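You operate a simulated robot arm through the tools that you are given. There is no shell and no other tool. Be economical: measure what you need, move in short steps, check, and stop when the job is done.

The job below is to be done with a simulated two-armed robot. You get a single attempt, and the scene is never put back.

JOB
Wipe up the spill on the top of the steel bench with the cloth and put it back.
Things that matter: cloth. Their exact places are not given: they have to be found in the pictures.

The check looks at the end state, three seconds after you hand in, the way a careful person would. Anything else that was tipped, shoved, dropped, spilled or broken makes it a failure. Flat cloth is picked up by pressing the open fingertips on it (5 to 10 N) and closing them slowly along it; thin cloth reads only 2 to 8 mm in the jaws.

ROBOT AND FRAMES
Two 7-joint arms with two-finger parallel grippers on one trunk, on a base that drives. Base frame: it is fixed to the floor where the robot stands at the start and does not move with it; the origin is under the middle of the robot, x ahead of it, y to its left, z up. Units: mm, degrees, N and s.
The left shoulder is at the start at [50, 177, 1154], the right one opposite. Payload 3.43 kg a hand.
The TCP of each hand is the grasp point between the finger pads, 34 mm short of the fingertips. In the tool frame z runs along the fingers and y along their closing line. Largest opening 128 mm; finger width 24, thickness 12; the body of the gripper, 48 by 130 mm, starts 96 mm behind the TCP.
Orientation is that of the tool frame in the base frame, as [roll, pitch, yaw] about the fixed x, y, z axes, in that order (R = Rz(yaw) Ry(pitch) Rx(roll)). With the fingers straight down and closing along the base's y, the tool's x points along the base's -x, its y along +y and its z along -z.

CONTROLS
- The arms move only by the tool step_arm. It takes "left_plan", "right_plan" or both (then of equal length, played together; a hand with none holds still); each is a list of rows, each an object of numbers (a shift or turn left out is 0, a gripper value left out holds the last): "ax", "ay", "az": the turn, a rotation vector about the base's x, y, z in units of 4 degrees (1.0 is 4 degrees); "dx", "dy", "dz": the shift along the base's x, y, z in units of 50 mm (1.0 is 50 mm); "jaw": the opening, from 0 (shut) to 1 (fully open). In form: [{"ax": .., "ay": .., "az": .., "dx": .., "dy": .., "dz": .., "jaw": ..}, ...]. A call has 1 to 10 rows; each row shifts and turns the commanded pose from where the row before left it. A call with a number of a shift or a turn outside -1 to 1 is refused whole. A row lasts 0.2 s, in which the tool goes at most 50 mm and 8.6 degrees; a call with a longer step from one row to the next is refused whole, and so is a gripper value outside its range. Where a pose cannot be reached the arm comes as near as it can. A force on the tool above 40 N (or 10 N above the force at the start of the call, whichever is more), or a blocked arm, ends the call early, and 0.2 s more pass. Each finger travels about 108 mm/s and halts on what it meets, pressing with about 41 N; the grip force reading is that of the motor and also rises with nothing between the fingers. The clock runs only during rows and for 0.2 s after the last one: add rows that do not move to give the fingers time. It gives the time, the measured TCP pose, the force on the tool (base axes), the opening and the grip force at its end, in the units of the frame above (readings bear some noise), with the torque about the TCP (base axes, N m) and any sound that the robot's microphone picked up.
- Cameras (640 x 400 px; columns grow to the right, rows downward): "scene" is now at [153.6, 13.3, 1308.1]; the picture's right is [0.17, -0.98, 0.00], its down [-0.64, -0.11, -0.76] and it looks along [0.75, 0.13, -0.65] (base axes); focal length 294 px, centre (320, 200). "left" rides on the left gripper at [76, 11, -160] in its tool frame; the picture's right is [-0.15, 0.99, 0.00], its down [-0.88, -0.13, -0.46] and it looks along [-0.45, -0.07, 0.89] (tool axes); focal length 234 px, centre (320, 200). "right" rides on the right gripper at [76, -11, -160] in its tool frame; the picture's right is [0.15, 0.99, 0.00], its down [-0.88, 0.13, -0.46] and it looks along [-0.45, 0.07, 0.89] (tool axes); focal length 234 px, centre (320, 200).
- capture(camera): a new picture of that camera. No time passes.
- raise_lower(by): slides the trunk up (or, below 0, down) by that many mm; the arms and the scene camera ride with it, the base frame stays. It gives what a move gives, with no picture.
- base_move(legs): drives the robot by 1 to 6 legs, each [ahead, turn to the left] in mm and degrees, along the robot's own axes; the way and the turn of a leg run together, so that a leg with both is an arc; at most 1500 mm and 180 degrees a leg. The arms and the cameras ride along, it lands a little off, and it stops where it bumps. It gives what a move gives.
- turn_head(pan, tilt): turns the head with the scene camera to pan (to the left, within 80 degrees either way) and tilt (down, from -29 to 69), counted from straight ahead of the robot. It gives what a move gives.
- probe_pixels(camera, pixels): there is no depth. For up to 12 entries [column, row, z] of the newest picture of that camera ("zoom" is the newest enlarged one), the place [x, y] in the base frame at which the ray of that pixel passes the height z, good to about 3 mm. No time passes.
- zoom(camera, box): a new picture of the part [left, top, right, bottom] of that camera's present view, enlarged. No time passes.
- close_job(): hands the job in; it is judged then, once.

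Work in short steps. Measure before you move; look again where a grasp or a placing could have gone wrong, and mend it. You have 80 turns and 58 pictures in all, those below and enlarged ones among them. Open the grippers and draw the arms clear of the work before you hand the job in, unless the task says otherwise; then end with one line.

The tools are called after "Request:" by a JSON object that holds its "method" and its "body". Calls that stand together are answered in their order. step_arm: Moves the arms, as the interface text tells. Its arguments: {"type":"object","properties":{"left_plan":{"type":"array","items":{"type":"object","properties":{"ax":{"type":"number"},"ay":{"type":"number"},"az":{"type":"number"},"dx":{"type":"number"},"dy":{"type":"number"},"dz":{"type":"number"},"jaw":{"type":"number"}}}},"right_plan":{"type":"array","items":{"type":"object","properties":{"ax":{"type":"number"},"ay":{"type":"number"},"az":{"type":"number"},"dx":{"type":"number"},"dy":{"type":"number"},"dz":{"type":"number"},"jaw":{"type":"number"}}}}},"required":[]} The other tools are called the same way: raise_lower (by) slides the trunk up or down; base_move (legs) drives the base; turn_head (pan, tilt) turns the head that bears the scene camera; capture (camera) takes a picture; probe_pixels (camera, pixels) gives the place at which the rays of pixels pass given heights; zoom (camera, box) takes an enlarged picture of a part of a camera's view; close_job () hands the job in.

At the start:

```text
t: 0.0
left_eef_pos: [447.0, 242.0, 1083.0]
left_orientation: [-179.9, 0.0, 179.9]
left_ft_force: [-0.9, -0.3, 0.4]
left_wrist_torque: [-0.02, -0.04, -0.01]
left_grip_width: 128.0
left_grasp_force: 0.1
right_eef_pos: [431.2, -88.6, 1068.7]
right_orientation: [180.0, 0.1, -180.0]
right_ft_force: [-0.2, 0.1, 0.2]
right_wrist_torque: [0.0, 0.02, 0.02]
right_grip_width: 128.1
right_grasp_force: 0.0
trunk travel left (down, up): [-325.0, 76.0]
robot x, y, heading: [3.4, 2.6, -0.1]
head pan, tilt: [10.0, 40.4]
```

scene: 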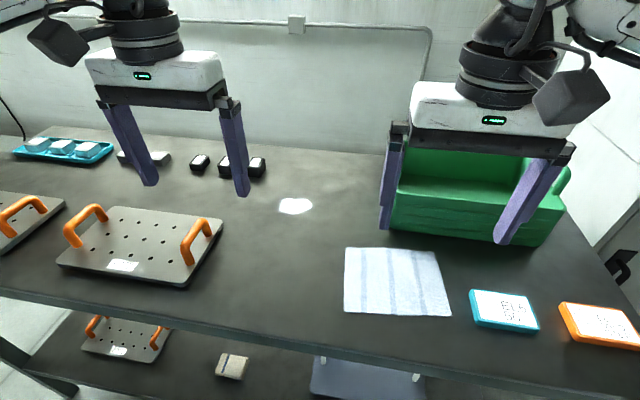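
right: 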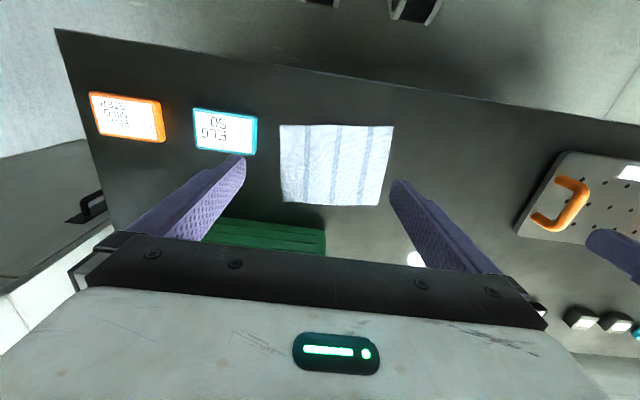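
left: 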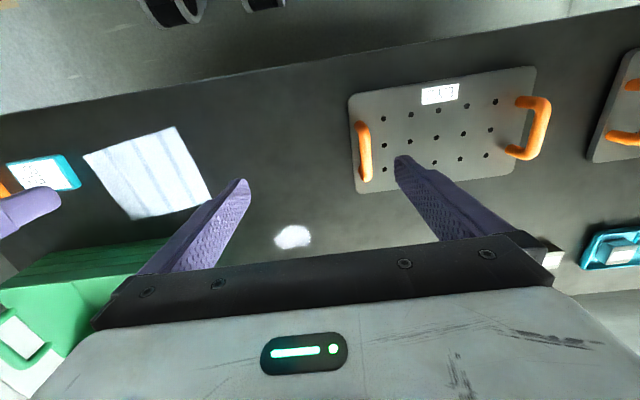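

The cloth lies at about (395,282) and a white spill at about (295,206) in the scene picture; I measure both and enlarge the area.

Request:
{"method": "probe_pixels", "body": {"camera": "scene", "pixels": [[345, 247, 811], [437, 250, 811], [451, 317, 811], [343, 314, 811], [278, 206, 811], [313, 206, 811], [295, 198, 811], [295, 215, 811], [388, 230, 811], [470, 290, 811], [188, 287, 811], [222, 222, 811]]}}

Request:
{"method": "zoom", "body": {"camera": "scene", "box": [240, 160, 480, 330]}}

```text
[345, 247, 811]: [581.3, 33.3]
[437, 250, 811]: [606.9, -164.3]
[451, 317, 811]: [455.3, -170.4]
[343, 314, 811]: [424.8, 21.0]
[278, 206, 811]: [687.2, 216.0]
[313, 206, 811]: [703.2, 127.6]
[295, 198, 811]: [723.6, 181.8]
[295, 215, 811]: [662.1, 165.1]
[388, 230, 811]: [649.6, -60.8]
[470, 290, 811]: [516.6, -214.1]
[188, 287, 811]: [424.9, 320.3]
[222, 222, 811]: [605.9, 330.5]
```

```text
2.35 times, centred on (360, 245) of scene
```

zoom: 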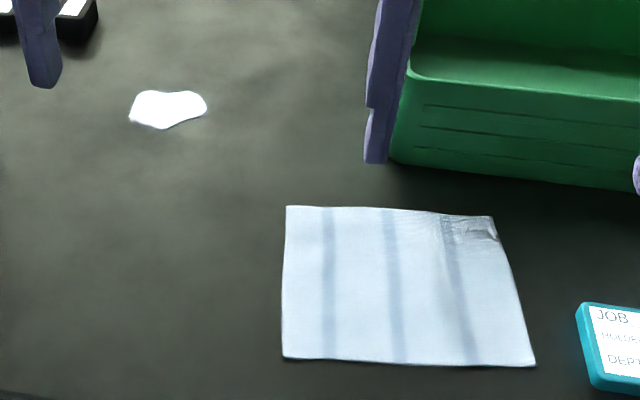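

Cloth centre is about (517,-70) and the spill about (692,172), a little out of reach, so I look at the gap between robot and bench before driving ahead.

Request:
{"method": "turn_head", "body": {"pan": 10, "tilt": 69}}

Request:
{"method": "capture", "body": {"camera": "scene"}}

```text
t: 0.9
left_eef_pos: [446.5, 242.4, 1080.7]
left_orientation: [-179.9, 0.0, 179.9]
left_ft_force: [-1.0, 0.3, 0.0]
left_wrist_torque: [-0.01, -0.02, -0.02]
left_grip_width: 127.9
left_grasp_force: 0.0
right_eef_pos: [432.3, -89.0, 1069.4]
right_orientation: [180.0, 0.0, -179.9]
right_ft_force: [0.0, -0.7, -0.5]
right_wrist_torque: [0.01, -0.03, -0.05]
right_grip_width: 128.2
right_grasp_force: 0.1
trunk travel left (down, up): [-325.0, 76.0]
robot x, y, heading: [0.4, -0.9, -0.1]
head pan, tilt: [10.0, 68.8]
```

```text
53 pictures are left
```

scene: 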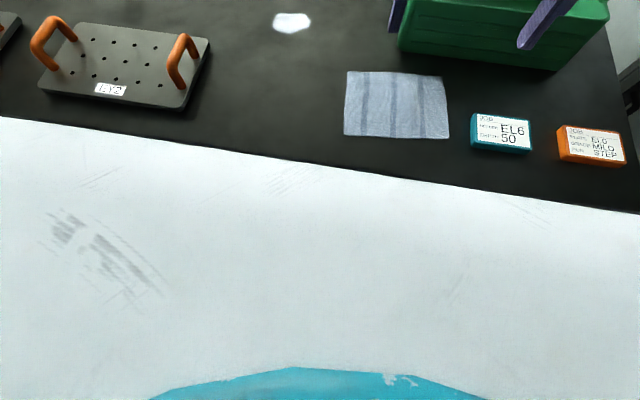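

I probe the bench edge and recheck cloth and spill from this steeper view.

Request:
{"method": "probe_pixels", "body": {"camera": "scene", "pixels": [[290, 160, 811], [560, 202, 811], [20, 119, 811], [347, 71, 811], [443, 76, 811], [450, 138, 811], [344, 135, 811], [273, 22, 811], [311, 22, 811], [292, 12, 811], [292, 34, 811], [292, 368, 300]]}}

```text
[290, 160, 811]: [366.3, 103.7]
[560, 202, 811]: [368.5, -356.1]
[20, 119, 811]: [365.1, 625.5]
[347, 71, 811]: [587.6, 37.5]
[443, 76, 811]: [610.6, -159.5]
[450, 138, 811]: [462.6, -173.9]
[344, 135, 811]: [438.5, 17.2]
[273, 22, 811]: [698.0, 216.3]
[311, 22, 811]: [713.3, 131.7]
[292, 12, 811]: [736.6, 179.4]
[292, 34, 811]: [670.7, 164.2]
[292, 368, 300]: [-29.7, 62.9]
```

The edge of the bench is at x≈366; I will not drive, and will use tool tilt to reach the spill if needed. First I move the right hand aside and bring the left hand above the cloth's left edge (about (512,-15)), opening 50 mm.

Request:
{"method": "step_arm", "body": {"left_plan": [{"dx": 0.217, "dy": -0.857, "dz": -0.4, "jaw": 0.39}, {"dx": 0.217, "dy": -0.857, "dz": -0.4}, {"dx": 0.217, "dy": -0.857, "dz": -0.4}, {"dx": 0.217, "dy": -0.857, "dz": -0.4}, {"dx": 0.217, "dy": -0.857, "dz": -0.4}, {"dx": 0.217, "dy": -0.857, "dz": -0.4}, {}], "right_plan": [{"dy": -0.9}, {"dy": -0.9}, {"dy": -0.9}, {"dy": -0.9}, {"dy": -0.9}, {"dy": -0.9}, {}]}}

Request:
{"method": "capture", "body": {"camera": "left"}}

```text
t: 2.5
left_eef_pos: [513.0, -15.2, 961.6]
left_orientation: [180.0, 0.0, -179.8]
left_ft_force: [-0.3, 0.1, -0.5]
left_wrist_torque: [0.0, 0.0, -0.02]
left_grip_width: 50.0
left_grasp_force: 0.2
right_eef_pos: [432.2, -360.0, 1069.1]
right_orientation: [179.9, 0.0, -179.9]
right_ft_force: [0.0, 0.0, 0.2]
right_wrist_torque: [0.01, 0.0, -0.02]
right_grip_width: 128.0
right_grasp_force: 0.0
trunk travel left (down, up): [-325.0, 76.0]
robot x, y, heading: [1.3, 2.5, 0.1]
head pan, tilt: [10.0, 68.8]
```

```text
52 pictures are left
```

left: 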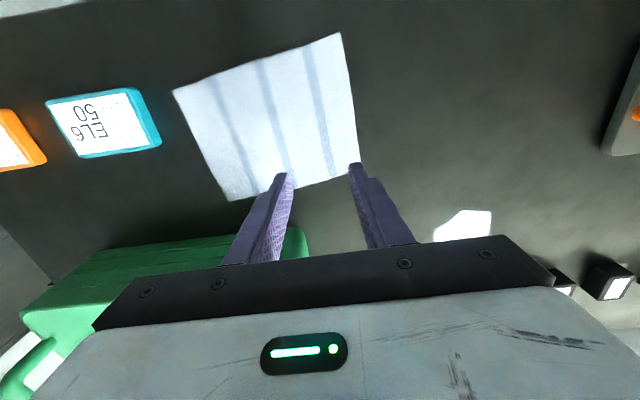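

I check the cloth's corners from the wrist view at (340,33), (358,160), (172,92), (228,200).

Request:
{"method": "probe_pixels", "body": {"camera": "left", "pixels": [[340, 33, 811], [362, 182, 811], [172, 92, 811], [228, 200, 811], [350, 100, 811], [305, 230, 811], [463, 210, 811]]}}

```text
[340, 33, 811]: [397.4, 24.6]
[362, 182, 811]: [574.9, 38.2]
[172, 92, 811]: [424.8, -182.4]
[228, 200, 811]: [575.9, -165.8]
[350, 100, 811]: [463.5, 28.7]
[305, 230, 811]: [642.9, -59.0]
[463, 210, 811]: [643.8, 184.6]
```

The left edge agrees (y≈30). I lower to just above the cloth, then press gently.

Request:
{"method": "step_arm", "body": {"left_plan": [{"dx": -0.1, "dz": -0.7}, {"dz": -0.7}, {"dz": -0.5}, {"dz": -0.16}, {"dz": -0.06}, {}]}}

```text
t: 3.2
left_eef_pos: [507.6, -15.3, 895.8]
left_orientation: [-179.6, 0.5, -179.9]
left_ft_force: [0.6, 2.8, 14.2]
left_wrist_torque: [0.26, 0.16, 0.02]
left_grip_width: 11.6
left_grasp_force: 1.7
right_eef_pos: [432.3, -359.7, 1070.0]
right_orientation: [-180.0, -0.1, -180.0]
right_ft_force: [0.0, 0.3, 0.0]
right_wrist_torque: [0.02, 0.04, 0.01]
right_grip_width: 128.1
right_grasp_force: 0.0
trunk travel left (down, up): [-325.0, 76.0]
robot x, y, heading: [-1.6, 2.3, 0.1]
head pan, tilt: [10.0, 68.8]
stopped in row 3 (left hand): the force on the tool passed its limit (the readings are from after the stop); the commanded pose is now the measured one
```

It stopped at z=896 with the jaw at 11.6 mm, unexpected; I look before anything else.

Request:
{"method": "capture", "body": {"camera": "left"}}

Request:
{"method": "turn_head", "body": {"pan": 5, "tilt": 45}}

Request:
{"method": "capture", "body": {"camera": "scene"}}

```text
51 pictures are left
```

left: 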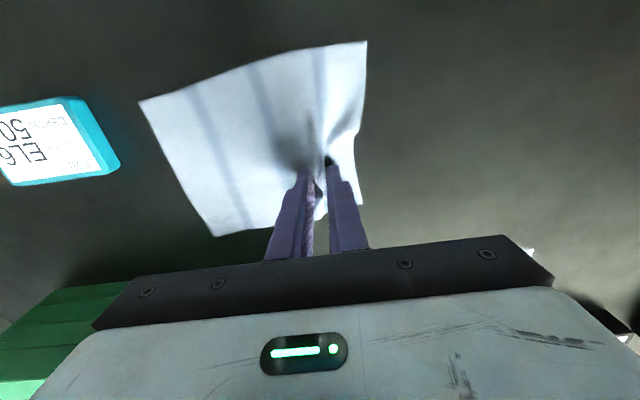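

```text
t: 4.1
left_eef_pos: [506.2, -17.6, 895.6]
left_orientation: [-179.6, 0.5, 179.9]
left_ft_force: [1.7, -3.7, 21.8]
left_wrist_torque: [0.52, 0.13, 0.0]
left_grip_width: 47.6
left_grasp_force: 0.0
right_eef_pos: [429.9, -361.6, 1070.5]
right_orientation: [-180.0, 0.1, 179.9]
right_ft_force: [-0.3, 0.0, 0.2]
right_wrist_torque: [0.0, 0.01, 0.0]
right_grip_width: 127.8
right_grasp_force: 0.0
trunk travel left (down, up): [-325.0, 76.0]
robot x, y, heading: [-2.9, 0.2, 0.1]
head pan, tilt: [5.0, 45.0]
```

```text
50 pictures are left
```

scene: 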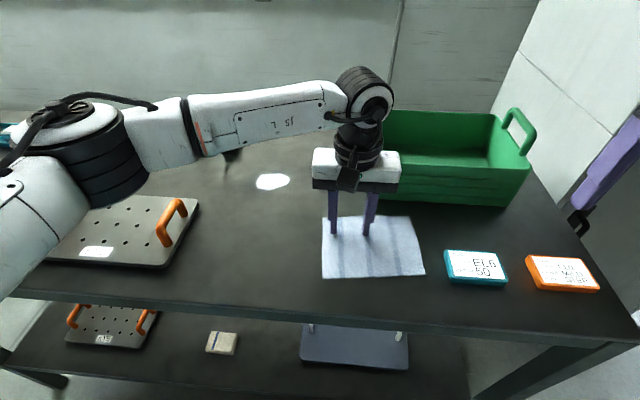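

The fingers touched down at TCP z≈896, so the surface is really near z≈862; scene and wrist probes agree at that height (corner x≈402 vs 404). I lift 15 mm, shift to x≈475 and check the cloth, giving the jaw explicitly.

Request:
{"method": "step_arm", "body": {"left_plan": [{"dz": 0.4, "jaw": 0.39}, {"dz": 0.4, "jaw": 0.39}, {"dx": -0.6, "jaw": 0.39}, {"jaw": 0.39}]}}

Request:
{"method": "capture", "body": {"camera": "left"}}

Request:
{"method": "probe_pixels", "body": {"camera": "scene", "pixels": [[322, 218, 862], [323, 278, 862], [425, 274, 862], [407, 215, 862], [256, 181, 862], [290, 181, 862], [272, 173, 862], [272, 190, 862], [384, 200, 862], [190, 200, 862]]}}

```text
t: 5.1
left_eef_pos: [477.5, -16.1, 932.9]
left_orientation: [-179.7, 0.4, -179.9]
left_ft_force: [-0.2, 0.5, -0.3]
left_wrist_torque: [-0.02, -0.01, 0.01]
left_grip_width: 49.8
left_grasp_force: 0.1
right_eef_pos: [432.7, -360.9, 1070.6]
right_orientation: [-180.0, 0.1, -180.0]
right_ft_force: [-0.8, -0.3, -0.2]
right_wrist_torque: [0.04, -0.04, 0.0]
right_grip_width: 127.9
right_grasp_force: 0.1
trunk travel left (down, up): [-325.0, 76.0]
robot x, y, heading: [3.2, -2.7, -0.1]
head pan, tilt: [5.0, 45.0]
```

```text
49 pictures are left
```

left: 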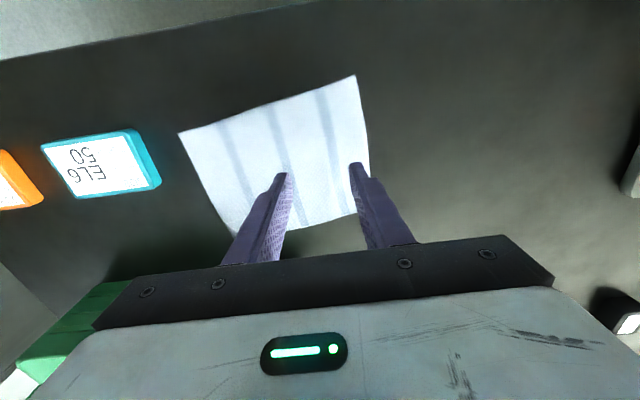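

```text
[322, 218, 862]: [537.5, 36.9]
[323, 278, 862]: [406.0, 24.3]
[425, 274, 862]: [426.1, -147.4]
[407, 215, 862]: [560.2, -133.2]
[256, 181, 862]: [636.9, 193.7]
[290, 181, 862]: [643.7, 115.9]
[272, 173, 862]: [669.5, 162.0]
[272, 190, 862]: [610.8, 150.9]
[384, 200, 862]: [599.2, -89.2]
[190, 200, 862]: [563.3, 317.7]
```

The cloth is still flat; both tips are above it. I lower slowly to contact.

Request:
{"method": "step_arm", "body": {"left_plan": [{"dz": -0.4, "jaw": 0.39}, {"dz": -0.16, "jaw": 0.39}, {"dz": -0.08, "jaw": 0.39}, {"dz": -0.04, "jaw": 0.39}, {"jaw": 0.39}]}}

```text
t: 6.3
left_eef_pos: [477.0, -15.9, 898.5]
left_orientation: [-179.7, 0.4, 180.0]
left_ft_force: [0.2, -0.8, -0.4]
left_wrist_torque: [0.01, -0.02, -0.01]
left_grip_width: 50.0
left_grasp_force: 0.0
right_eef_pos: [431.0, -360.2, 1069.7]
right_orientation: [179.9, 0.0, 180.0]
right_ft_force: [0.2, -0.6, 0.8]
right_wrist_torque: [-0.01, -0.01, 0.02]
right_grip_width: 128.0
right_grasp_force: 0.2
trunk travel left (down, up): [-325.0, 76.0]
robot x, y, heading: [-1.3, -0.7, 0.0]
head pan, tilt: [5.0, 45.0]
```

No contact yet; I go on down 1 mm per row.

Request:
{"method": "step_arm", "body": {"left_plan": [{"dz": -0.03, "jaw": 0.39}, {"dz": -0.02, "jaw": 0.39}, {"jaw": 0.39}]}}

```text
t: 7.1
left_eef_pos: [476.5, -16.0, 897.8]
left_orientation: [-179.8, 0.4, 180.0]
left_ft_force: [0.6, -0.1, -0.1]
left_wrist_torque: [-0.01, -0.01, -0.02]
left_grip_width: 50.1
left_grasp_force: 0.0
right_eef_pos: [432.1, -360.5, 1069.0]
right_orientation: [-179.9, 0.0, 180.0]
right_ft_force: [-0.1, 0.6, -0.1]
right_wrist_torque: [0.03, 0.0, 0.02]
right_grip_width: 128.0
right_grasp_force: 0.0
trunk travel left (down, up): [-325.0, 76.0]
robot x, y, heading: [1.7, 1.5, -0.1]
head pan, tilt: [5.0, 45.0]
```

Still free; down a little more.

Request:
{"method": "step_arm", "body": {"left_plan": [{"dz": -0.03, "jaw": 0.39}, {"dz": -0.02, "jaw": 0.39}, {"jaw": 0.39}]}}

```text
t: 7.9
left_eef_pos: [476.8, -16.0, 896.0]
left_orientation: [-179.6, 0.5, -179.9]
left_ft_force: [0.2, -0.2, 6.8]
left_wrist_torque: [0.28, 0.04, -0.02]
left_grip_width: 49.8
left_grasp_force: 0.4
right_eef_pos: [431.3, -360.7, 1070.5]
right_orientation: [180.0, 0.1, -180.0]
right_ft_force: [0.8, 0.4, 0.2]
right_wrist_torque: [0.03, -0.03, -0.01]
right_grip_width: 127.9
right_grasp_force: 0.0
trunk travel left (down, up): [-325.0, 76.0]
robot x, y, heading: [-2.0, 1.1, -0.0]
head pan, tilt: [5.0, 45.0]
```

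Contact at 6.8 N, within 5–10 N. Now I close slowly.

Request:
{"method": "step_arm", "body": {"left_plan": [{"jaw": 0.34}, {"jaw": 0.29}, {"jaw": 0.24}, {"jaw": 0.19}, {"jaw": 0.14}, {"jaw": 0.09}, {"jaw": 0.04}, {"jaw": 0.0}, {"jaw": 0.0}]}}

Request:
{"method": "capture", "body": {"camera": "left"}}

```text
t: 9.9
left_eef_pos: [475.9, -16.0, 895.8]
left_orientation: [-179.6, 0.5, -180.0]
left_ft_force: [-0.4, 0.3, 10.6]
left_wrist_torque: [0.1, 0.1, 0.01]
left_grip_width: 1.9
left_grasp_force: 36.4
right_eef_pos: [430.8, -359.4, 1069.6]
right_orientation: [-180.0, 0.0, -179.9]
right_ft_force: [0.1, 0.2, 0.7]
right_wrist_torque: [0.0, -0.05, 0.01]
right_grip_width: 127.9
right_grasp_force: 0.1
trunk travel left (down, up): [-325.0, 76.0]
robot x, y, heading: [2.0, -1.6, -0.1]
head pan, tilt: [5.0, 45.0]
```

```text
48 pictures are left
```

left: 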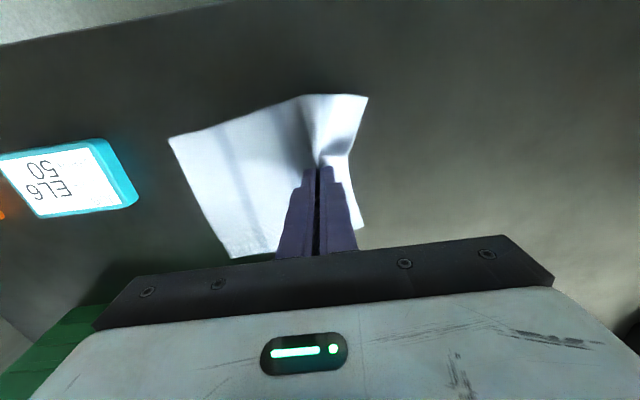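

The jaw reads 1.9 mm with the cloth gathered between the tips; I lift 60 mm to test the grasp.

Request:
{"method": "step_arm", "body": {"left_plan": [{"dz": 0.2, "jaw": 0}, {"dz": 0.4, "jaw": 0}, {"dz": 0.6, "jaw": 0}, {"jaw": 0}]}}

Request:
{"method": "capture", "body": {"camera": "scene"}}

```text
t: 10.9
left_eef_pos: [475.4, -15.6, 954.7]
left_orientation: [-179.6, 0.5, -180.0]
left_ft_force: [0.0, 0.1, 0.0]
left_wrist_torque: [0.03, -0.03, 0.0]
left_grip_width: 1.9
left_grasp_force: 36.6
right_eef_pos: [431.2, -359.9, 1069.2]
right_orientation: [179.9, 0.0, -179.9]
right_ft_force: [-0.3, -0.7, -0.3]
right_wrist_torque: [-0.01, -0.03, 0.02]
right_grip_width: 127.8
right_grasp_force: 0.0
trunk travel left (down, up): [-325.0, 76.0]
robot x, y, heading: [-0.5, -0.0, 0.3]
head pan, tilt: [5.0, 45.0]
```

```text
47 pictures are left
```

scene: 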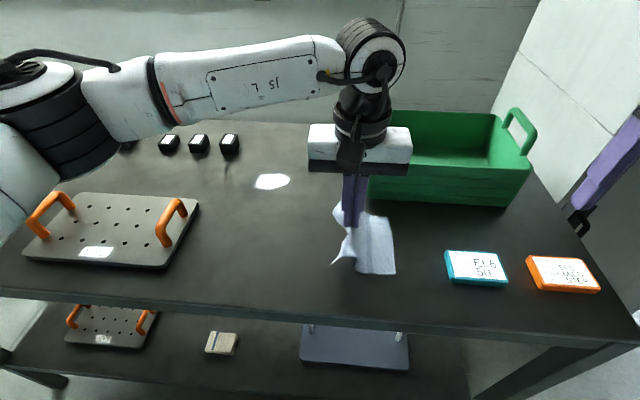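

The cloth is held and hanging. I carry it to +y first, then ahead to just short of the spill at (640,105).

Request:
{"method": "step_arm", "body": {"left_plan": [{"dz": 0.4, "dy": 0.4, "jaw": 0}, {"dy": 0.7, "jaw": 0}, {"dy": 0.7, "jaw": 0}, {"dy": 0.62, "jaw": 0}, {"dx": 0.66, "jaw": 0}, {"dx": 0.66, "jaw": 0}, {"dx": 0.66, "jaw": 0}, {"dx": 0.66, "jaw": 0}, {"dx": 0.66, "jaw": 0}, {"jaw": 0}]}}

Request:
{"method": "capture", "body": {"camera": "scene"}}

```text
t: 13.1
left_eef_pos: [638.7, 105.4, 974.4]
left_orientation: [-179.7, 0.5, -180.0]
left_ft_force: [-0.1, 0.2, -0.1]
left_wrist_torque: [-0.02, 0.01, 0.04]
left_grip_width: 1.7
left_grasp_force: 36.5
right_eef_pos: [431.5, -359.3, 1069.1]
right_orientation: [180.0, 0.1, 180.0]
right_ft_force: [-1.1, 0.6, 0.7]
right_wrist_torque: [0.02, -0.01, 0.03]
right_grip_width: 127.7
right_grasp_force: 0.1
trunk travel left (down, up): [-325.0, 76.0]
robot x, y, heading: [-1.7, 0.2, 0.4]
head pan, tilt: [5.0, 45.0]
```

```text
46 pictures are left
```

scene: 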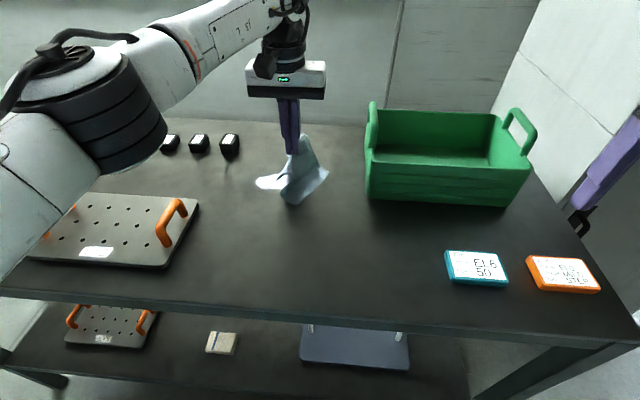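

Reach is fine. I lower onto the bench just right of the spill.

Request:
{"method": "step_arm", "body": {"left_plan": [{"dz": -0.5, "jaw": 0}, {"dz": -0.5, "jaw": 0}, {"dz": -0.3, "jaw": 0}, {"dz": -0.12, "jaw": 0}, {"dz": -0.08, "jaw": 0}, {"dz": -0.03, "jaw": 0}, {"jaw": 0}]}}

```text
t: 14.7
left_eef_pos: [642.1, 104.3, 897.5]
left_orientation: [-179.6, 0.4, 180.0]
left_ft_force: [1.3, -0.2, 0.9]
left_wrist_torque: [0.0, 0.01, -0.01]
left_grip_width: 2.3
left_grasp_force: 36.8
right_eef_pos: [432.4, -360.4, 1069.4]
right_orientation: [-179.9, -0.1, -179.9]
right_ft_force: [-0.1, 0.2, 0.6]
right_wrist_torque: [0.02, -0.01, -0.02]
right_grip_width: 128.2
right_grasp_force: 0.1
trunk travel left (down, up): [-325.0, 76.0]
robot x, y, heading: [1.6, 0.5, -0.1]
head pan, tilt: [5.0, 45.0]
```

Nearly touching; I press 2 mm more and sweep +y across the spill's middle.

Request:
{"method": "step_arm", "body": {"left_plan": [{"dz": -0.045, "jaw": 0}, {"dy": 0.2, "jaw": 0}, {"dy": 0.3, "jaw": 0}, {"dy": 0.3, "jaw": 0}, {"dy": 0.4, "jaw": 0}, {"dy": 0.4, "jaw": 0}, {"dy": 0.3, "jaw": 0}, {"dy": 0.2, "jaw": 0}, {"jaw": 0}]}}

Request:
{"method": "capture", "body": {"camera": "scene"}}

```text
t: 16.7
left_eef_pos: [639.3, 210.5, 895.7]
left_orientation: [-179.6, 0.6, 179.9]
left_ft_force: [0.5, -4.3, 11.6]
left_wrist_torque: [-0.14, 0.02, -0.05]
left_grip_width: 1.8
left_grasp_force: 36.3
right_eef_pos: [432.1, -360.6, 1069.6]
right_orientation: [180.0, 0.0, 179.9]
right_ft_force: [0.0, -0.8, -0.9]
right_wrist_torque: [0.02, 0.01, 0.0]
right_grip_width: 127.9
right_grasp_force: 0.0
trunk travel left (down, up): [-325.0, 76.0]
robot x, y, heading: [1.2, -1.0, -0.3]
head pan, tilt: [5.0, 45.0]
```

```text
45 pictures are left
```

scene: 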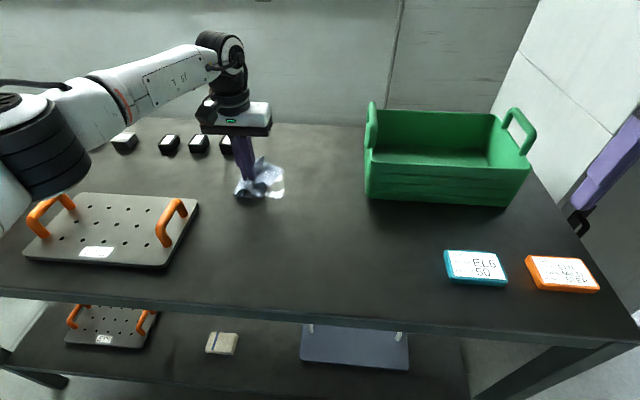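

The cloth trails behind the fingers over the spill. I raster: nearer lane (x≈620) back to −y, then farther lane (x≈660) to +y.

Request:
{"method": "step_arm", "body": {"left_plan": [{"dx": -0.4, "jaw": 0}, {"dy": -0.5, "jaw": 0}, {"dy": -0.5, "jaw": 0}, {"dy": -0.5, "jaw": 0}, {"dy": -0.5, "jaw": 0}, {"dx": 0.4, "dy": -0.2, "jaw": 0}, {"dx": 0.4, "jaw": 0}, {"dy": 0.5, "jaw": 0}, {"dy": 0.5, "jaw": 0}, {"dy": 0.5, "jaw": 0}]}}

Request:
{"method": "step_arm", "body": {"left_plan": [{"dy": 0.5, "jaw": 0}, {"dy": 0.2, "jaw": 0}, {"dx": -0.4, "jaw": 0}, {"dx": -0.4, "jaw": 0}, {"dz": 0.5, "jaw": 0}, {"dz": 0.9, "jaw": 0}, {"dz": 0.9, "jaw": 0}, {"dz": 0.7, "jaw": 0}, {"jaw": 0}]}}

Request:
{"method": "capture", "body": {"camera": "scene"}}

```text
t: 18.9
left_eef_pos: [646.6, 174.2, 895.8]
left_orientation: [-179.5, 0.7, 179.9]
left_ft_force: [1.3, -7.5, 21.1]
left_wrist_torque: [-0.14, 0.14, 0.05]
left_grip_width: 2.1
left_grasp_force: 37.2
left hand out of reach, approached as far as the arm can: row 7
right_eef_pos: [431.1, -361.3, 1070.7]
right_orientation: [180.0, 0.2, -180.0]
right_ft_force: [-0.3, 0.2, -0.4]
right_wrist_torque: [0.0, -0.04, -0.01]
right_grip_width: 127.9
right_grasp_force: 0.1
trunk travel left (down, up): [-325.0, 76.0]
robot x, y, heading: [-0.8, 1.9, -0.2]
head pan, tilt: [5.0, 45.0]
```

```text
t: 20.9
left_eef_pos: [607.7, 213.2, 1044.9]
left_orientation: [-179.7, 0.4, 179.9]
left_ft_force: [0.5, -0.4, 0.0]
left_wrist_torque: [0.0, 0.04, 0.02]
left_grip_width: 2.0
left_grasp_force: 36.5
right_eef_pos: [432.4, -360.1, 1070.1]
right_orientation: [-179.9, 0.1, 179.9]
right_ft_force: [-0.7, 0.0, 0.0]
right_wrist_torque: [0.0, 0.02, 0.01]
right_grip_width: 127.9
right_grasp_force: 0.1
trunk travel left (down, up): [-325.0, 76.0]
robot x, y, heading: [0.8, -3.9, 0.2]
head pan, tilt: [5.0, 45.0]
```

```text
44 pictures are left
```

scene: 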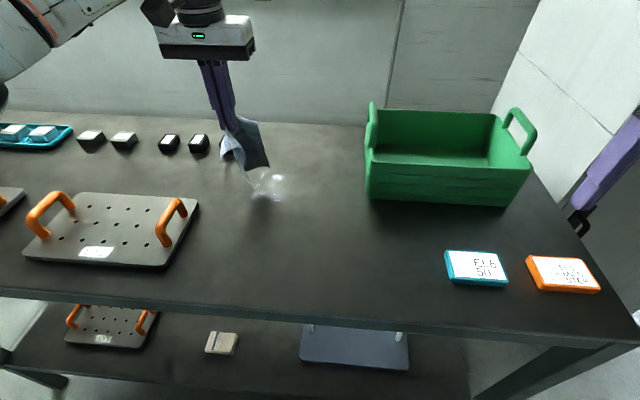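

The spill is fainter but a residue remains near (265,187); I enlarge it.

Request:
{"method": "zoom", "body": {"camera": "scene", "box": [210, 130, 330, 210]}}

Request:
{"method": "capture", "body": {"camera": "left"}}

```text
5.00 times, centred on (270, 170) of scene
```

zoom: 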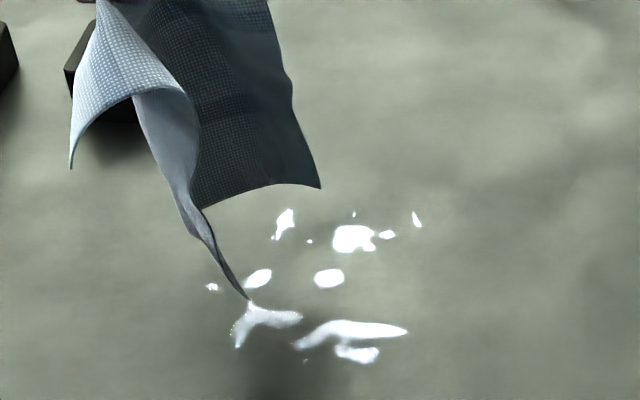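

```text
42 pictures are left
```

left: 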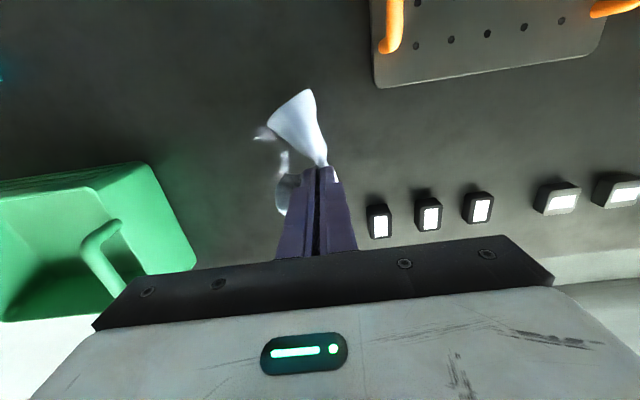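

I probe the residue blotches at the surface height.

Request:
{"method": "probe_pixels", "body": {"camera": "zoom", "pixels": [[285, 222, 862], [353, 238, 862], [417, 219, 862], [330, 278, 862], [258, 278, 862], [212, 287, 862], [240, 340, 862], [290, 316, 862], [350, 332, 862], [400, 330, 862], [358, 355, 862]]}}

```text
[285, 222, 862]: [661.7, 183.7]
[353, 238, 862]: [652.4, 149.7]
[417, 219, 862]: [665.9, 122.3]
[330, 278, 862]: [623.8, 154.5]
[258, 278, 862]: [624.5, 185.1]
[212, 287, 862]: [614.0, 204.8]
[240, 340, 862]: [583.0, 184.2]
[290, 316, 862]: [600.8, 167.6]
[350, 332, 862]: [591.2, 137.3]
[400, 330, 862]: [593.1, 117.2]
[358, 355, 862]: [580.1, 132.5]
```

Residue spans x≈578–667, y≈115–205. I lower at (575,215) and sweep closely spaced lanes.

Request:
{"method": "step_arm", "body": {"left_plan": [{"dx": -0.66, "dz": -0.7, "jaw": 0}, {"dz": -0.9, "jaw": 0}, {"dz": -0.8, "jaw": 0}, {"dz": -0.4, "jaw": 0}, {"dz": -0.1, "jaw": 0}, {"dz": -0.07, "jaw": 0}, {"jaw": 0}]}}

```text
t: 22.5
left_eef_pos: [572.5, 213.1, 897.5]
left_orientation: [-179.6, 0.6, -179.9]
left_ft_force: [-1.0, 0.5, 6.8]
left_wrist_torque: [0.05, 0.1, 0.0]
left_grip_width: 1.8
left_grasp_force: 36.2
right_eef_pos: [431.4, -359.1, 1070.1]
right_orientation: [180.0, 0.0, 180.0]
right_ft_force: [0.8, 0.1, -0.1]
right_wrist_torque: [0.01, 0.01, -0.01]
right_grip_width: 127.9
right_grasp_force: 0.0
trunk travel left (down, up): [-325.0, 76.0]
robot x, y, heading: [-3.9, -3.8, 0.2]
head pan, tilt: [5.0, 45.0]
```

Contact at 6.8 N. I sweep lanes x≈573 and 587, then 600 and 613, and 626 and 638.

Request:
{"method": "step_arm", "body": {"left_plan": [{"dy": -0.55, "dz": -0.02, "jaw": 0}, {"dy": -0.55, "jaw": 0}, {"dy": -0.55, "jaw": 0}, {"dy": -0.55, "jaw": 0}, {"dx": 0.26, "jaw": 0}, {"dy": 0.55, "jaw": 0}, {"dy": 0.55, "jaw": 0}, {"dy": 0.55, "jaw": 0}, {"dy": 0.55, "jaw": 0}, {"dx": 0.26, "jaw": 0}]}}

Request:
{"method": "step_arm", "body": {"left_plan": [{"dy": -0.55, "jaw": 0}, {"dy": -0.55, "jaw": 0}, {"dy": -0.55, "jaw": 0}, {"dy": -0.55, "jaw": 0}, {"dx": 0.26, "jaw": 0}, {"dy": 0.55, "jaw": 0}, {"dy": 0.55, "jaw": 0}, {"dy": 0.55, "jaw": 0}, {"dy": 0.55, "jaw": 0}, {"dx": 0.26, "jaw": 0}]}}

Request:
{"method": "step_arm", "body": {"left_plan": [{"dy": -0.55, "jaw": 0}, {"dy": -0.55, "jaw": 0}, {"dy": -0.55, "jaw": 0}, {"dy": -0.55, "jaw": 0}, {"dx": 0.24, "jaw": 0}, {"dy": 0.55, "jaw": 0}, {"dy": 0.55, "jaw": 0}, {"dy": 0.55, "jaw": 0}, {"dy": 0.55, "jaw": 0}, {"jaw": 0}]}}

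Request:
{"method": "zoom", "body": {"camera": "scene", "box": [190, 110, 350, 217]}}

```text
t: 24.7
left_eef_pos: [598.1, 212.3, 896.5]
left_orientation: [-179.7, 0.4, -179.8]
left_ft_force: [-7.6, -0.2, 22.3]
left_wrist_torque: [0.07, 0.4, 0.01]
left_grip_width: 1.9
left_grasp_force: 37.0
right_eef_pos: [429.3, -360.2, 1070.6]
right_orientation: [-179.9, 0.1, -180.0]
right_ft_force: [-0.6, -1.3, -0.2]
right_wrist_torque: [0.02, 0.01, 0.0]
right_grip_width: 128.2
right_grasp_force: 0.0
trunk travel left (down, up): [-325.0, 76.0]
robot x, y, heading: [0.3, 0.5, 0.1]
head pan, tilt: [5.0, 45.0]
```

```text
t: 26.9
left_eef_pos: [622.8, 213.3, 896.4]
left_orientation: [-179.9, 0.5, -180.0]
left_ft_force: [-5.5, 0.3, 15.2]
left_wrist_torque: [0.02, 0.28, -0.02]
left_grip_width: 1.8
left_grasp_force: 36.9
right_eef_pos: [430.4, -360.3, 1069.8]
right_orientation: [-180.0, 0.1, -180.0]
right_ft_force: [-0.9, 0.0, 0.5]
right_wrist_torque: [0.02, -0.01, -0.03]
right_grip_width: 128.0
right_grasp_force: 0.1
trunk travel left (down, up): [-325.0, 76.0]
robot x, y, heading: [-1.2, -1.9, -0.2]
head pan, tilt: [5.0, 45.0]
```

```text
t: 29.1
left_eef_pos: [635.5, 209.3, 897.1]
left_orientation: [-179.7, 0.4, 179.9]
left_ft_force: [0.2, -4.1, 14.6]
left_wrist_torque: [-0.06, 0.09, 0.03]
left_grip_width: 2.1
left_grasp_force: 36.3
right_eef_pos: [430.5, -360.4, 1069.1]
right_orientation: [180.0, 0.1, -180.0]
right_ft_force: [0.0, -0.1, -0.4]
right_wrist_torque: [0.02, 0.0, -0.01]
right_grip_width: 128.3
right_grasp_force: 0.0
trunk travel left (down, up): [-325.0, 76.0]
robot x, y, heading: [-2.4, -4.9, 0.1]
head pan, tilt: [5.0, 45.0]
```

```text
3.74 times, centred on (270, 164) of scene
```

zoom: 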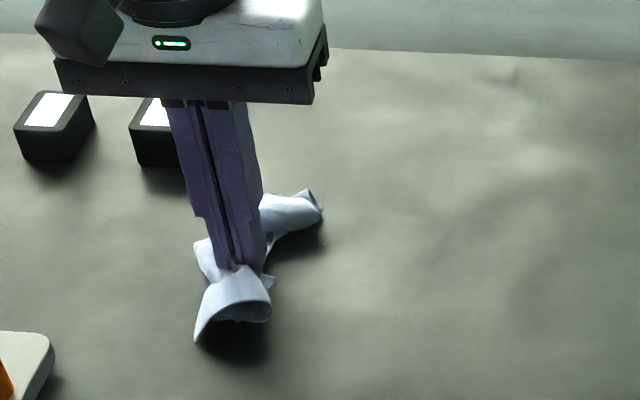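

Nearer lanes are clean. I check how far the black boxes are before tilting for the far lanes.

Request:
{"method": "probe_pixels", "body": {"camera": "zoom", "pixels": [[155, 168, 862], [70, 162, 862], [310, 215, 862], [200, 340, 862]]}}

Request:
{"method": "step_arm", "body": {"left_plan": [{"dz": 0.1, "ay": -1, "jaw": 0}, {"ay": -1, "jaw": 0}, {"ay": -1, "jaw": 0}, {"ay": -1, "jaw": 0}, {"ay": -1, "jaw": 0}, {"jaw": 0}]}}

```text
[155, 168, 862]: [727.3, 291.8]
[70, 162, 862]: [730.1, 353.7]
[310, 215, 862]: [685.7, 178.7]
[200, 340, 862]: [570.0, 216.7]
```

```text
t: 30.5
left_eef_pos: [637.7, 211.8, 900.3]
left_orientation: [-179.6, 20.6, 180.0]
left_ft_force: [-0.8, 0.6, 0.5]
left_wrist_torque: [-0.01, 0.05, 0.04]
left_grip_width: 1.9
left_grasp_force: 36.0
right_eef_pos: [432.8, -360.0, 1069.8]
right_orientation: [-180.0, 0.0, 180.0]
right_ft_force: [0.5, -0.4, 0.6]
right_wrist_torque: [0.0, 0.02, 0.02]
right_grip_width: 128.0
right_grasp_force: 0.0
trunk travel left (down, up): [-325.0, 76.0]
robot x, y, heading: [4.1, 1.0, -0.1]
head pan, tilt: [5.0, 45.0]
```

The nearest box is at about (727,290), clear of the lanes. I lower about 3 mm and sweep the far lanes tilted.

Request:
{"method": "step_arm", "body": {"left_plan": [{"dz": -0.08, "jaw": 0}, {"dy": -0.55, "jaw": 0}, {"dy": -0.55, "jaw": 0}, {"dy": -0.55, "jaw": 0}, {"dy": -0.55, "jaw": 0}, {"dx": 0.24, "jaw": 0}, {"jaw": 0}]}}

```text
t: 32.1
left_eef_pos: [648.2, 98.6, 899.2]
left_orientation: [-179.4, 20.5, 179.9]
left_ft_force: [-3.9, -2.3, 13.8]
left_wrist_torque: [-0.03, 0.16, 0.03]
left_grip_width: 2.0
left_grasp_force: 37.0
right_eef_pos: [429.7, -361.1, 1070.1]
right_orientation: [-179.9, 0.1, -179.9]
right_ft_force: [0.4, 0.0, -0.3]
right_wrist_torque: [0.0, -0.01, 0.01]
right_grip_width: 128.0
right_grasp_force: 0.0
trunk travel left (down, up): [-325.0, 76.0]
robot x, y, heading: [1.1, -2.2, 0.1]
head pan, tilt: [5.0, 45.0]
```

Contact is good (13.8 N); I go on with x≈650 and 662 (and a touch beyond).

Request:
{"method": "step_arm", "body": {"left_plan": [{"dy": 0.55, "jaw": 0}, {"dy": 0.55, "jaw": 0}, {"dy": 0.55, "jaw": 0}, {"dy": 0.5, "jaw": 0}, {"dx": 0.24, "jaw": 0}, {"dy": -0.55, "jaw": 0}, {"dy": -0.55, "jaw": 0}, {"dy": -0.55, "jaw": 0}, {"dy": -0.55, "jaw": 0}, {"dx": 0.2, "jaw": 0}]}}

Request:
{"method": "step_arm", "body": {"left_plan": [{"dy": 0.55, "jaw": 0}, {"dy": 0.55, "jaw": 0}, {"dy": 0.55, "jaw": 0}, {"dy": 0.5, "jaw": 0}, {"dx": -0.4, "jaw": 0}, {"dy": -0.6, "jaw": 0}, {"dy": -0.7, "jaw": 0}, {"dy": -0.8, "jaw": 0}, {"dy": -0.9, "jaw": 0}, {"jaw": 0}]}}

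Request:
{"method": "zoom", "body": {"camera": "scene", "box": [190, 110, 350, 217]}}

```text
t: 34.3
left_eef_pos: [668.6, 96.0, 899.8]
left_orientation: [-179.5, 20.5, 179.9]
left_ft_force: [-5.4, -0.1, 15.8]
left_wrist_torque: [0.09, 0.19, 0.01]
left_grip_width: 1.8
left_grasp_force: 36.7
right_eef_pos: [429.9, -360.9, 1069.5]
right_orientation: [-180.0, 0.1, -180.0]
right_ft_force: [-0.6, -0.1, 1.2]
right_wrist_torque: [0.01, -0.01, -0.01]
right_grip_width: 127.9
right_grasp_force: 0.1
trunk travel left (down, up): [-325.0, 76.0]
robot x, y, heading: [2.1, -3.7, 0.0]
head pan, tilt: [5.0, 45.0]
```

```text
t: 36.5
left_eef_pos: [650.4, 55.8, 897.5]
left_orientation: [-179.6, 20.7, -180.0]
left_ft_force: [-1.4, 6.4, 23.1]
left_wrist_torque: [0.37, 0.05, 0.02]
left_grip_width: 1.9
left_grasp_force: 36.8
right_eef_pos: [429.6, -359.0, 1071.5]
right_orientation: [-180.0, 0.0, -179.9]
right_ft_force: [-0.7, -0.4, -0.5]
right_wrist_torque: [0.01, 0.0, 0.0]
right_grip_width: 128.3
right_grasp_force: 0.1
trunk travel left (down, up): [-325.0, 76.0]
robot x, y, heading: [-3.7, 1.6, -0.0]
head pan, tilt: [5.0, 45.0]
```

```text
3.74 times, centred on (270, 164) of scene
```

zoom: 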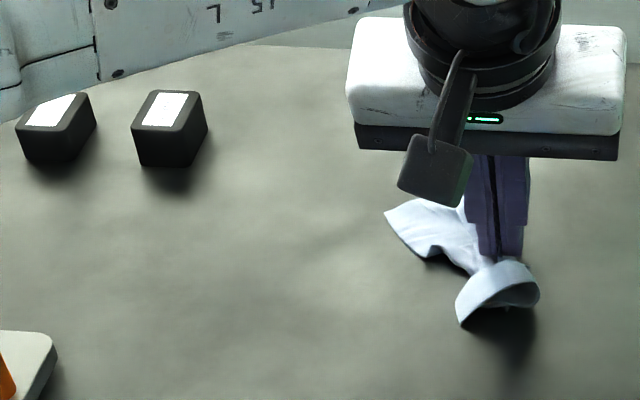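

The spill area looks clean. I lift up 150 mm, undo the tilt, and check the place under the cloth.

Request:
{"method": "step_arm", "body": {"left_plan": [{"dz": 0.3, "jaw": 0}, {"dz": 0.6, "jaw": 0}, {"dz": 0.7, "dx": -0.2, "ay": 1, "jaw": 0}, {"dz": 0.7, "dx": -0.3, "ay": 1, "jaw": 0}, {"dz": 0.7, "dx": -0.3, "ay": 1, "jaw": 0}, {"dz": 0.5, "dx": -0.2, "ay": 1, "jaw": 0}, {"dz": 0.5, "ay": 1, "jaw": 0}, {"jaw": 0}, {"jaw": 0}]}}

Request:
{"method": "capture", "body": {"camera": "scene"}}

Request:
{"method": "zoom", "body": {"camera": "scene", "box": [210, 110, 370, 217]}}

```text
t: 38.5
left_eef_pos: [602.1, 54.1, 1097.2]
left_orientation: [-179.7, 0.4, 180.0]
left_ft_force: [0.2, -0.3, -0.4]
left_wrist_torque: [0.01, -0.01, 0.03]
left_grip_width: 2.0
left_grasp_force: 36.6
right_eef_pos: [432.2, -360.6, 1069.9]
right_orientation: [-180.0, 0.0, 180.0]
right_ft_force: [-0.4, -0.4, 0.2]
right_wrist_torque: [0.0, -0.01, 0.02]
right_grip_width: 128.1
right_grasp_force: 0.0
trunk travel left (down, up): [-325.0, 76.0]
robot x, y, heading: [1.3, 1.6, -0.0]
head pan, tilt: [5.0, 45.0]
```

```text
39 pictures are left
```

scene: 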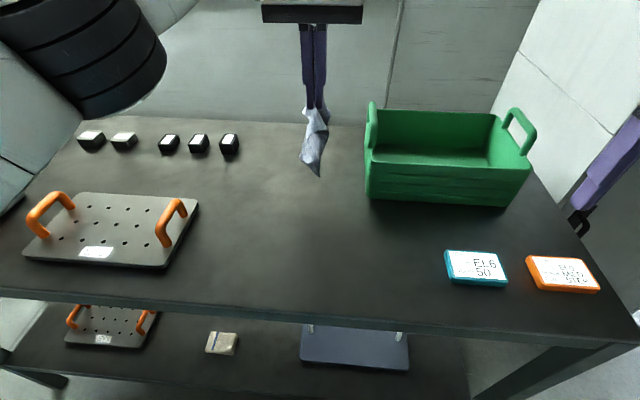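

```text
3.74 times, centred on (290, 164) of scene
```

zoom: 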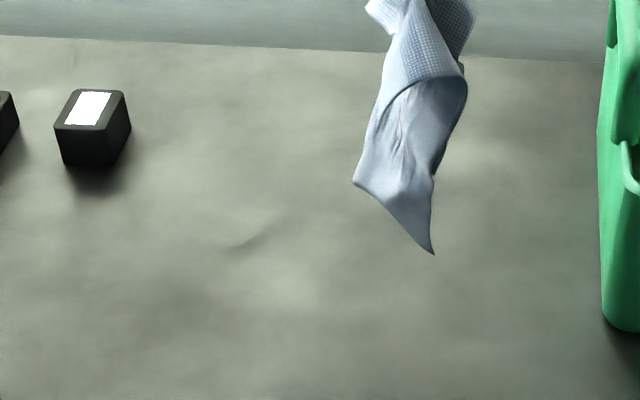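

The bench is clean and nothing else has moved. Now I carry the cloth to above its right edge (480,-145), to lay it leftward back to its old place.

Request:
{"method": "step_arm", "body": {"left_plan": [{"dx": -0.5, "jaw": 0}, {"dx": -0.6, "dy": -0.4, "jaw": 0}, {"dx": -0.6, "dy": -0.5, "jaw": 0}, {"dx": -0.6, "dy": -0.6, "jaw": 0}, {"dy": -0.8, "dx": -0.14, "jaw": 0}, {"dy": -0.8, "jaw": 0}, {"dy": -0.6, "dz": -0.4, "jaw": 0}, {"dy": -0.3, "dz": -0.4, "jaw": 0}, {"jaw": 0}, {"jaw": 0}]}}

Request:
{"method": "capture", "body": {"camera": "scene"}}

```text
t: 40.9
left_eef_pos: [499.7, -122.1, 1062.6]
left_orientation: [-178.7, 0.4, -176.9]
left_ft_force: [0.4, 0.0, -0.6]
left_wrist_torque: [0.0, 0.0, -0.03]
left_grip_width: 1.9
left_grasp_force: 37.0
right_eef_pos: [432.5, -359.1, 1069.9]
right_orientation: [-179.9, 0.0, 179.9]
right_ft_force: [0.9, -0.5, 0.5]
right_wrist_torque: [0.01, -0.02, 0.03]
right_grip_width: 128.0
right_grasp_force: 0.1
trunk travel left (down, up): [-325.0, 76.0]
robot x, y, heading: [-1.3, 1.4, -0.2]
head pan, tilt: [5.0, 45.0]
stopped in row 10 (left hand): the arm was blocked; the commanded pose is now the measured one
```

```text
37 pictures are left
```

scene: 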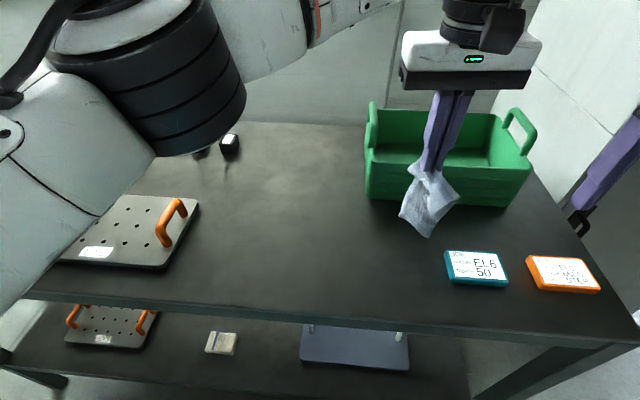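

The arm is at its reach limit at y≈-122 (tool twisted 3°). I ease back a little, correct the yaw, and lower until the cloth's free end meets the bench.

Request:
{"method": "step_arm", "body": {"left_plan": [{"dy": 0.2, "az": -0.8, "jaw": 0}, {"dz": -0.5, "dx": -0.15, "jaw": 0}, {"dz": -0.5, "dx": -0.15, "jaw": 0}, {"dz": -0.3, "jaw": 0}, {"jaw": 0}, {"jaw": 0}]}}

Request:
{"method": "capture", "body": {"camera": "scene"}}

Request:
{"method": "capture", "body": {"camera": "right"}}

```text
t: 42.3
left_eef_pos: [485.8, -113.9, 997.2]
left_orientation: [-178.8, 0.5, 179.5]
left_ft_force: [0.6, 0.0, -0.1]
left_wrist_torque: [0.0, -0.01, 0.02]
left_grip_width: 2.1
left_grasp_force: 36.9
right_eef_pos: [431.2, -359.2, 1069.7]
right_orientation: [-180.0, 0.0, 180.0]
right_ft_force: [0.3, -0.7, -0.7]
right_wrist_torque: [0.03, 0.02, 0.0]
right_grip_width: 127.6
right_grasp_force: 0.0
trunk travel left (down, up): [-325.0, 76.0]
robot x, y, heading: [-1.2, 1.8, 0.1]
head pan, tilt: [5.0, 45.0]
```

```text
36 pictures are left
```

scene: 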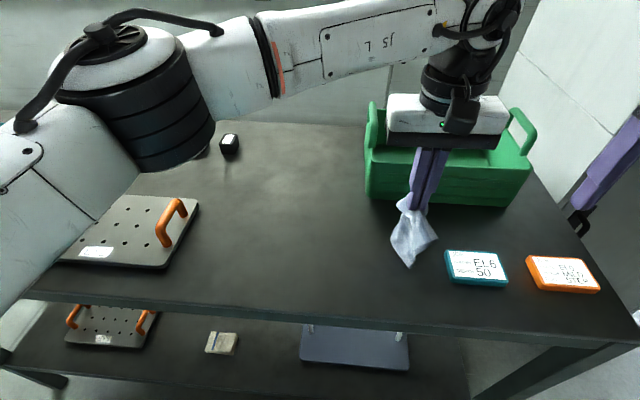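

```text
35 pictures are left
```

right: 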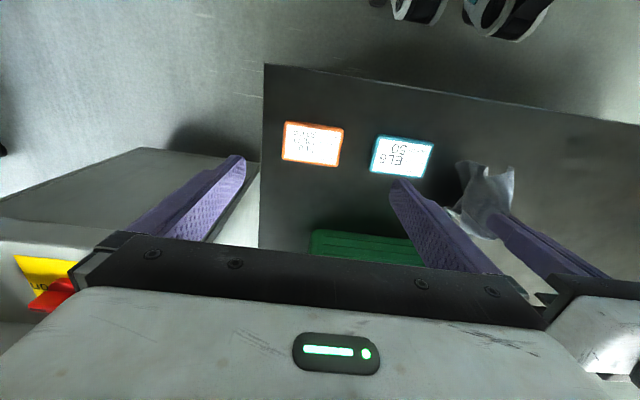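

The free end is about at the bench. I lower along an arc to +y to lay the cloth down from right to left, ending just above the bench at y≈-12.

Request:
{"method": "step_arm", "body": {"left_plan": [{"dz": -0.3, "dy": 0.05, "jaw": 0}, {"dz": -0.3, "dy": 0.12, "jaw": 0}, {"dz": -0.3, "dy": 0.2, "jaw": 0}, {"dz": -0.3, "dy": 0.3, "jaw": 0}, {"dz": -0.25, "dy": 0.35, "jaw": 0}, {"dz": -0.2, "dy": 0.35, "jaw": 0}, {"dz": -0.15, "dy": 0.35, "jaw": 0}, {"dz": -0.1, "dy": 0.3, "jaw": 0}, {"jaw": 0}]}}

Request:
{"method": "capture", "body": {"camera": "scene"}}

Request:
{"method": "capture", "body": {"camera": "left"}}

```text
t: 44.3
left_eef_pos: [482.6, -13.7, 901.1]
left_orientation: [-178.6, 0.7, 179.6]
left_ft_force: [0.4, 0.0, 0.4]
left_wrist_torque: [0.04, -0.03, 0.0]
left_grip_width: 2.0
left_grasp_force: 36.9
right_eef_pos: [431.9, -361.0, 1070.5]
right_orientation: [180.0, 0.0, -180.0]
right_ft_force: [0.0, 0.5, 0.0]
right_wrist_torque: [0.0, 0.01, -0.03]
right_grip_width: 128.0
right_grasp_force: 0.1
trunk travel left (down, up): [-325.0, 76.0]
robot x, y, heading: [0.3, 0.6, -0.1]
head pan, tilt: [5.0, 45.0]
```

```text
34 pictures are left
```

scene: 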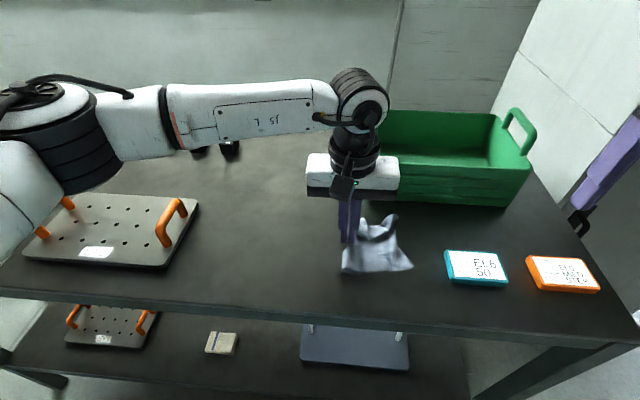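

```text
33 pictures are left
```

left: 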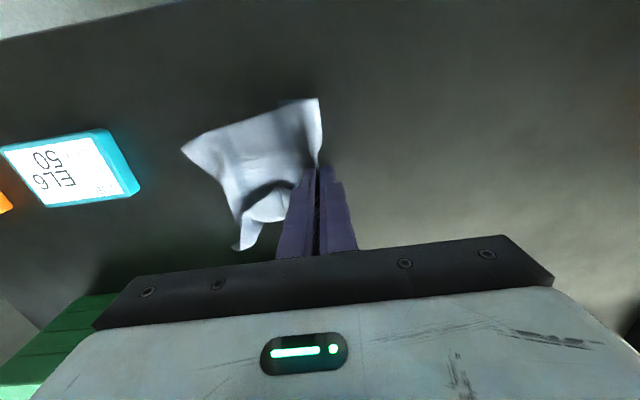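

The cloth lies close to its old outline, still gathered at the grip. I press down 3 mm, release slowly and lift straight off.

Request:
{"method": "step_arm", "body": {"left_plan": [{"dy": 0.15, "dz": -0.06, "jaw": 0}, {"jaw": 0.04}, {"jaw": 0.08}, {"jaw": 0.12}, {"jaw": 0.18}, {"jaw": 0.25}, {"jaw": 0.32}, {"jaw": 0.38}, {"jaw": 0.38}]}}

Request:
{"method": "step_arm", "body": {"left_plan": [{"dz": 0.2, "jaw": 0.38}, {"dz": 0.5, "jaw": 0.38}, {"dz": 0.7, "jaw": 0.38}, {"dz": 0.7, "jaw": 0.38}, {"dz": 0.7, "dy": 0.5, "jaw": 0.38}, {"dy": 0.9, "jaw": 0.38}, {"dy": 0.9, "jaw": 0.38}, {"dy": 0.9, "jaw": 0.38}, {"dy": 0.9, "jaw": 0.38}, {"jaw": 0.38}]}}

Request:
{"method": "capture", "body": {"camera": "scene"}}

Request:
{"method": "zoom", "body": {"camera": "scene", "box": [290, 190, 450, 297]}}

```text
t: 46.3
left_eef_pos: [483.6, -7.6, 898.6]
left_orientation: [-178.6, 0.5, 179.6]
left_ft_force: [0.6, 0.2, 0.2]
left_wrist_torque: [0.02, -0.02, 0.01]
left_grip_width: 48.6
left_grasp_force: 0.1
right_eef_pos: [432.3, -360.4, 1069.5]
right_orientation: [180.0, 0.0, -180.0]
right_ft_force: [0.1, 0.4, 0.1]
right_wrist_torque: [0.0, 0.0, 0.0]
right_grip_width: 128.0
right_grasp_force: 0.0
trunk travel left (down, up): [-325.0, 76.0]
robot x, y, heading: [1.4, -4.0, -0.1]
head pan, tilt: [5.0, 45.0]
```

```text
t: 48.5
left_eef_pos: [485.0, 197.4, 1040.9]
left_orientation: [-178.7, 0.7, 179.5]
left_ft_force: [0.6, -1.3, 0.8]
left_wrist_torque: [-0.01, 0.0, 0.03]
left_grip_width: 48.7
left_grasp_force: 0.1
right_eef_pos: [433.1, -359.5, 1069.6]
right_orientation: [-180.0, 0.0, -180.0]
right_ft_force: [-0.6, 1.2, -0.3]
right_wrist_torque: [-0.01, 0.03, 0.01]
right_grip_width: 128.0
right_grasp_force: 0.0
trunk travel left (down, up): [-325.0, 76.0]
robot x, y, heading: [1.5, 1.3, 0.0]
head pan, tilt: [5.0, 45.0]
```

```text
32 pictures are left
```

scene: 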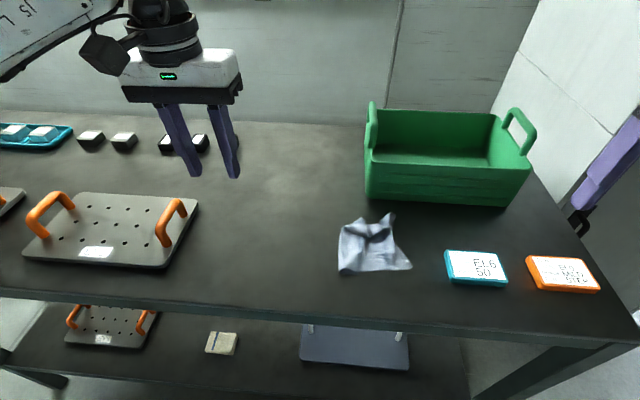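

```text
3.74 times, centred on (370, 244) of scene
```

zoom: 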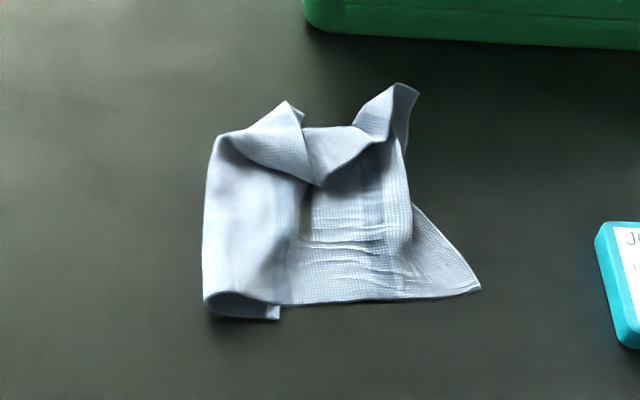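

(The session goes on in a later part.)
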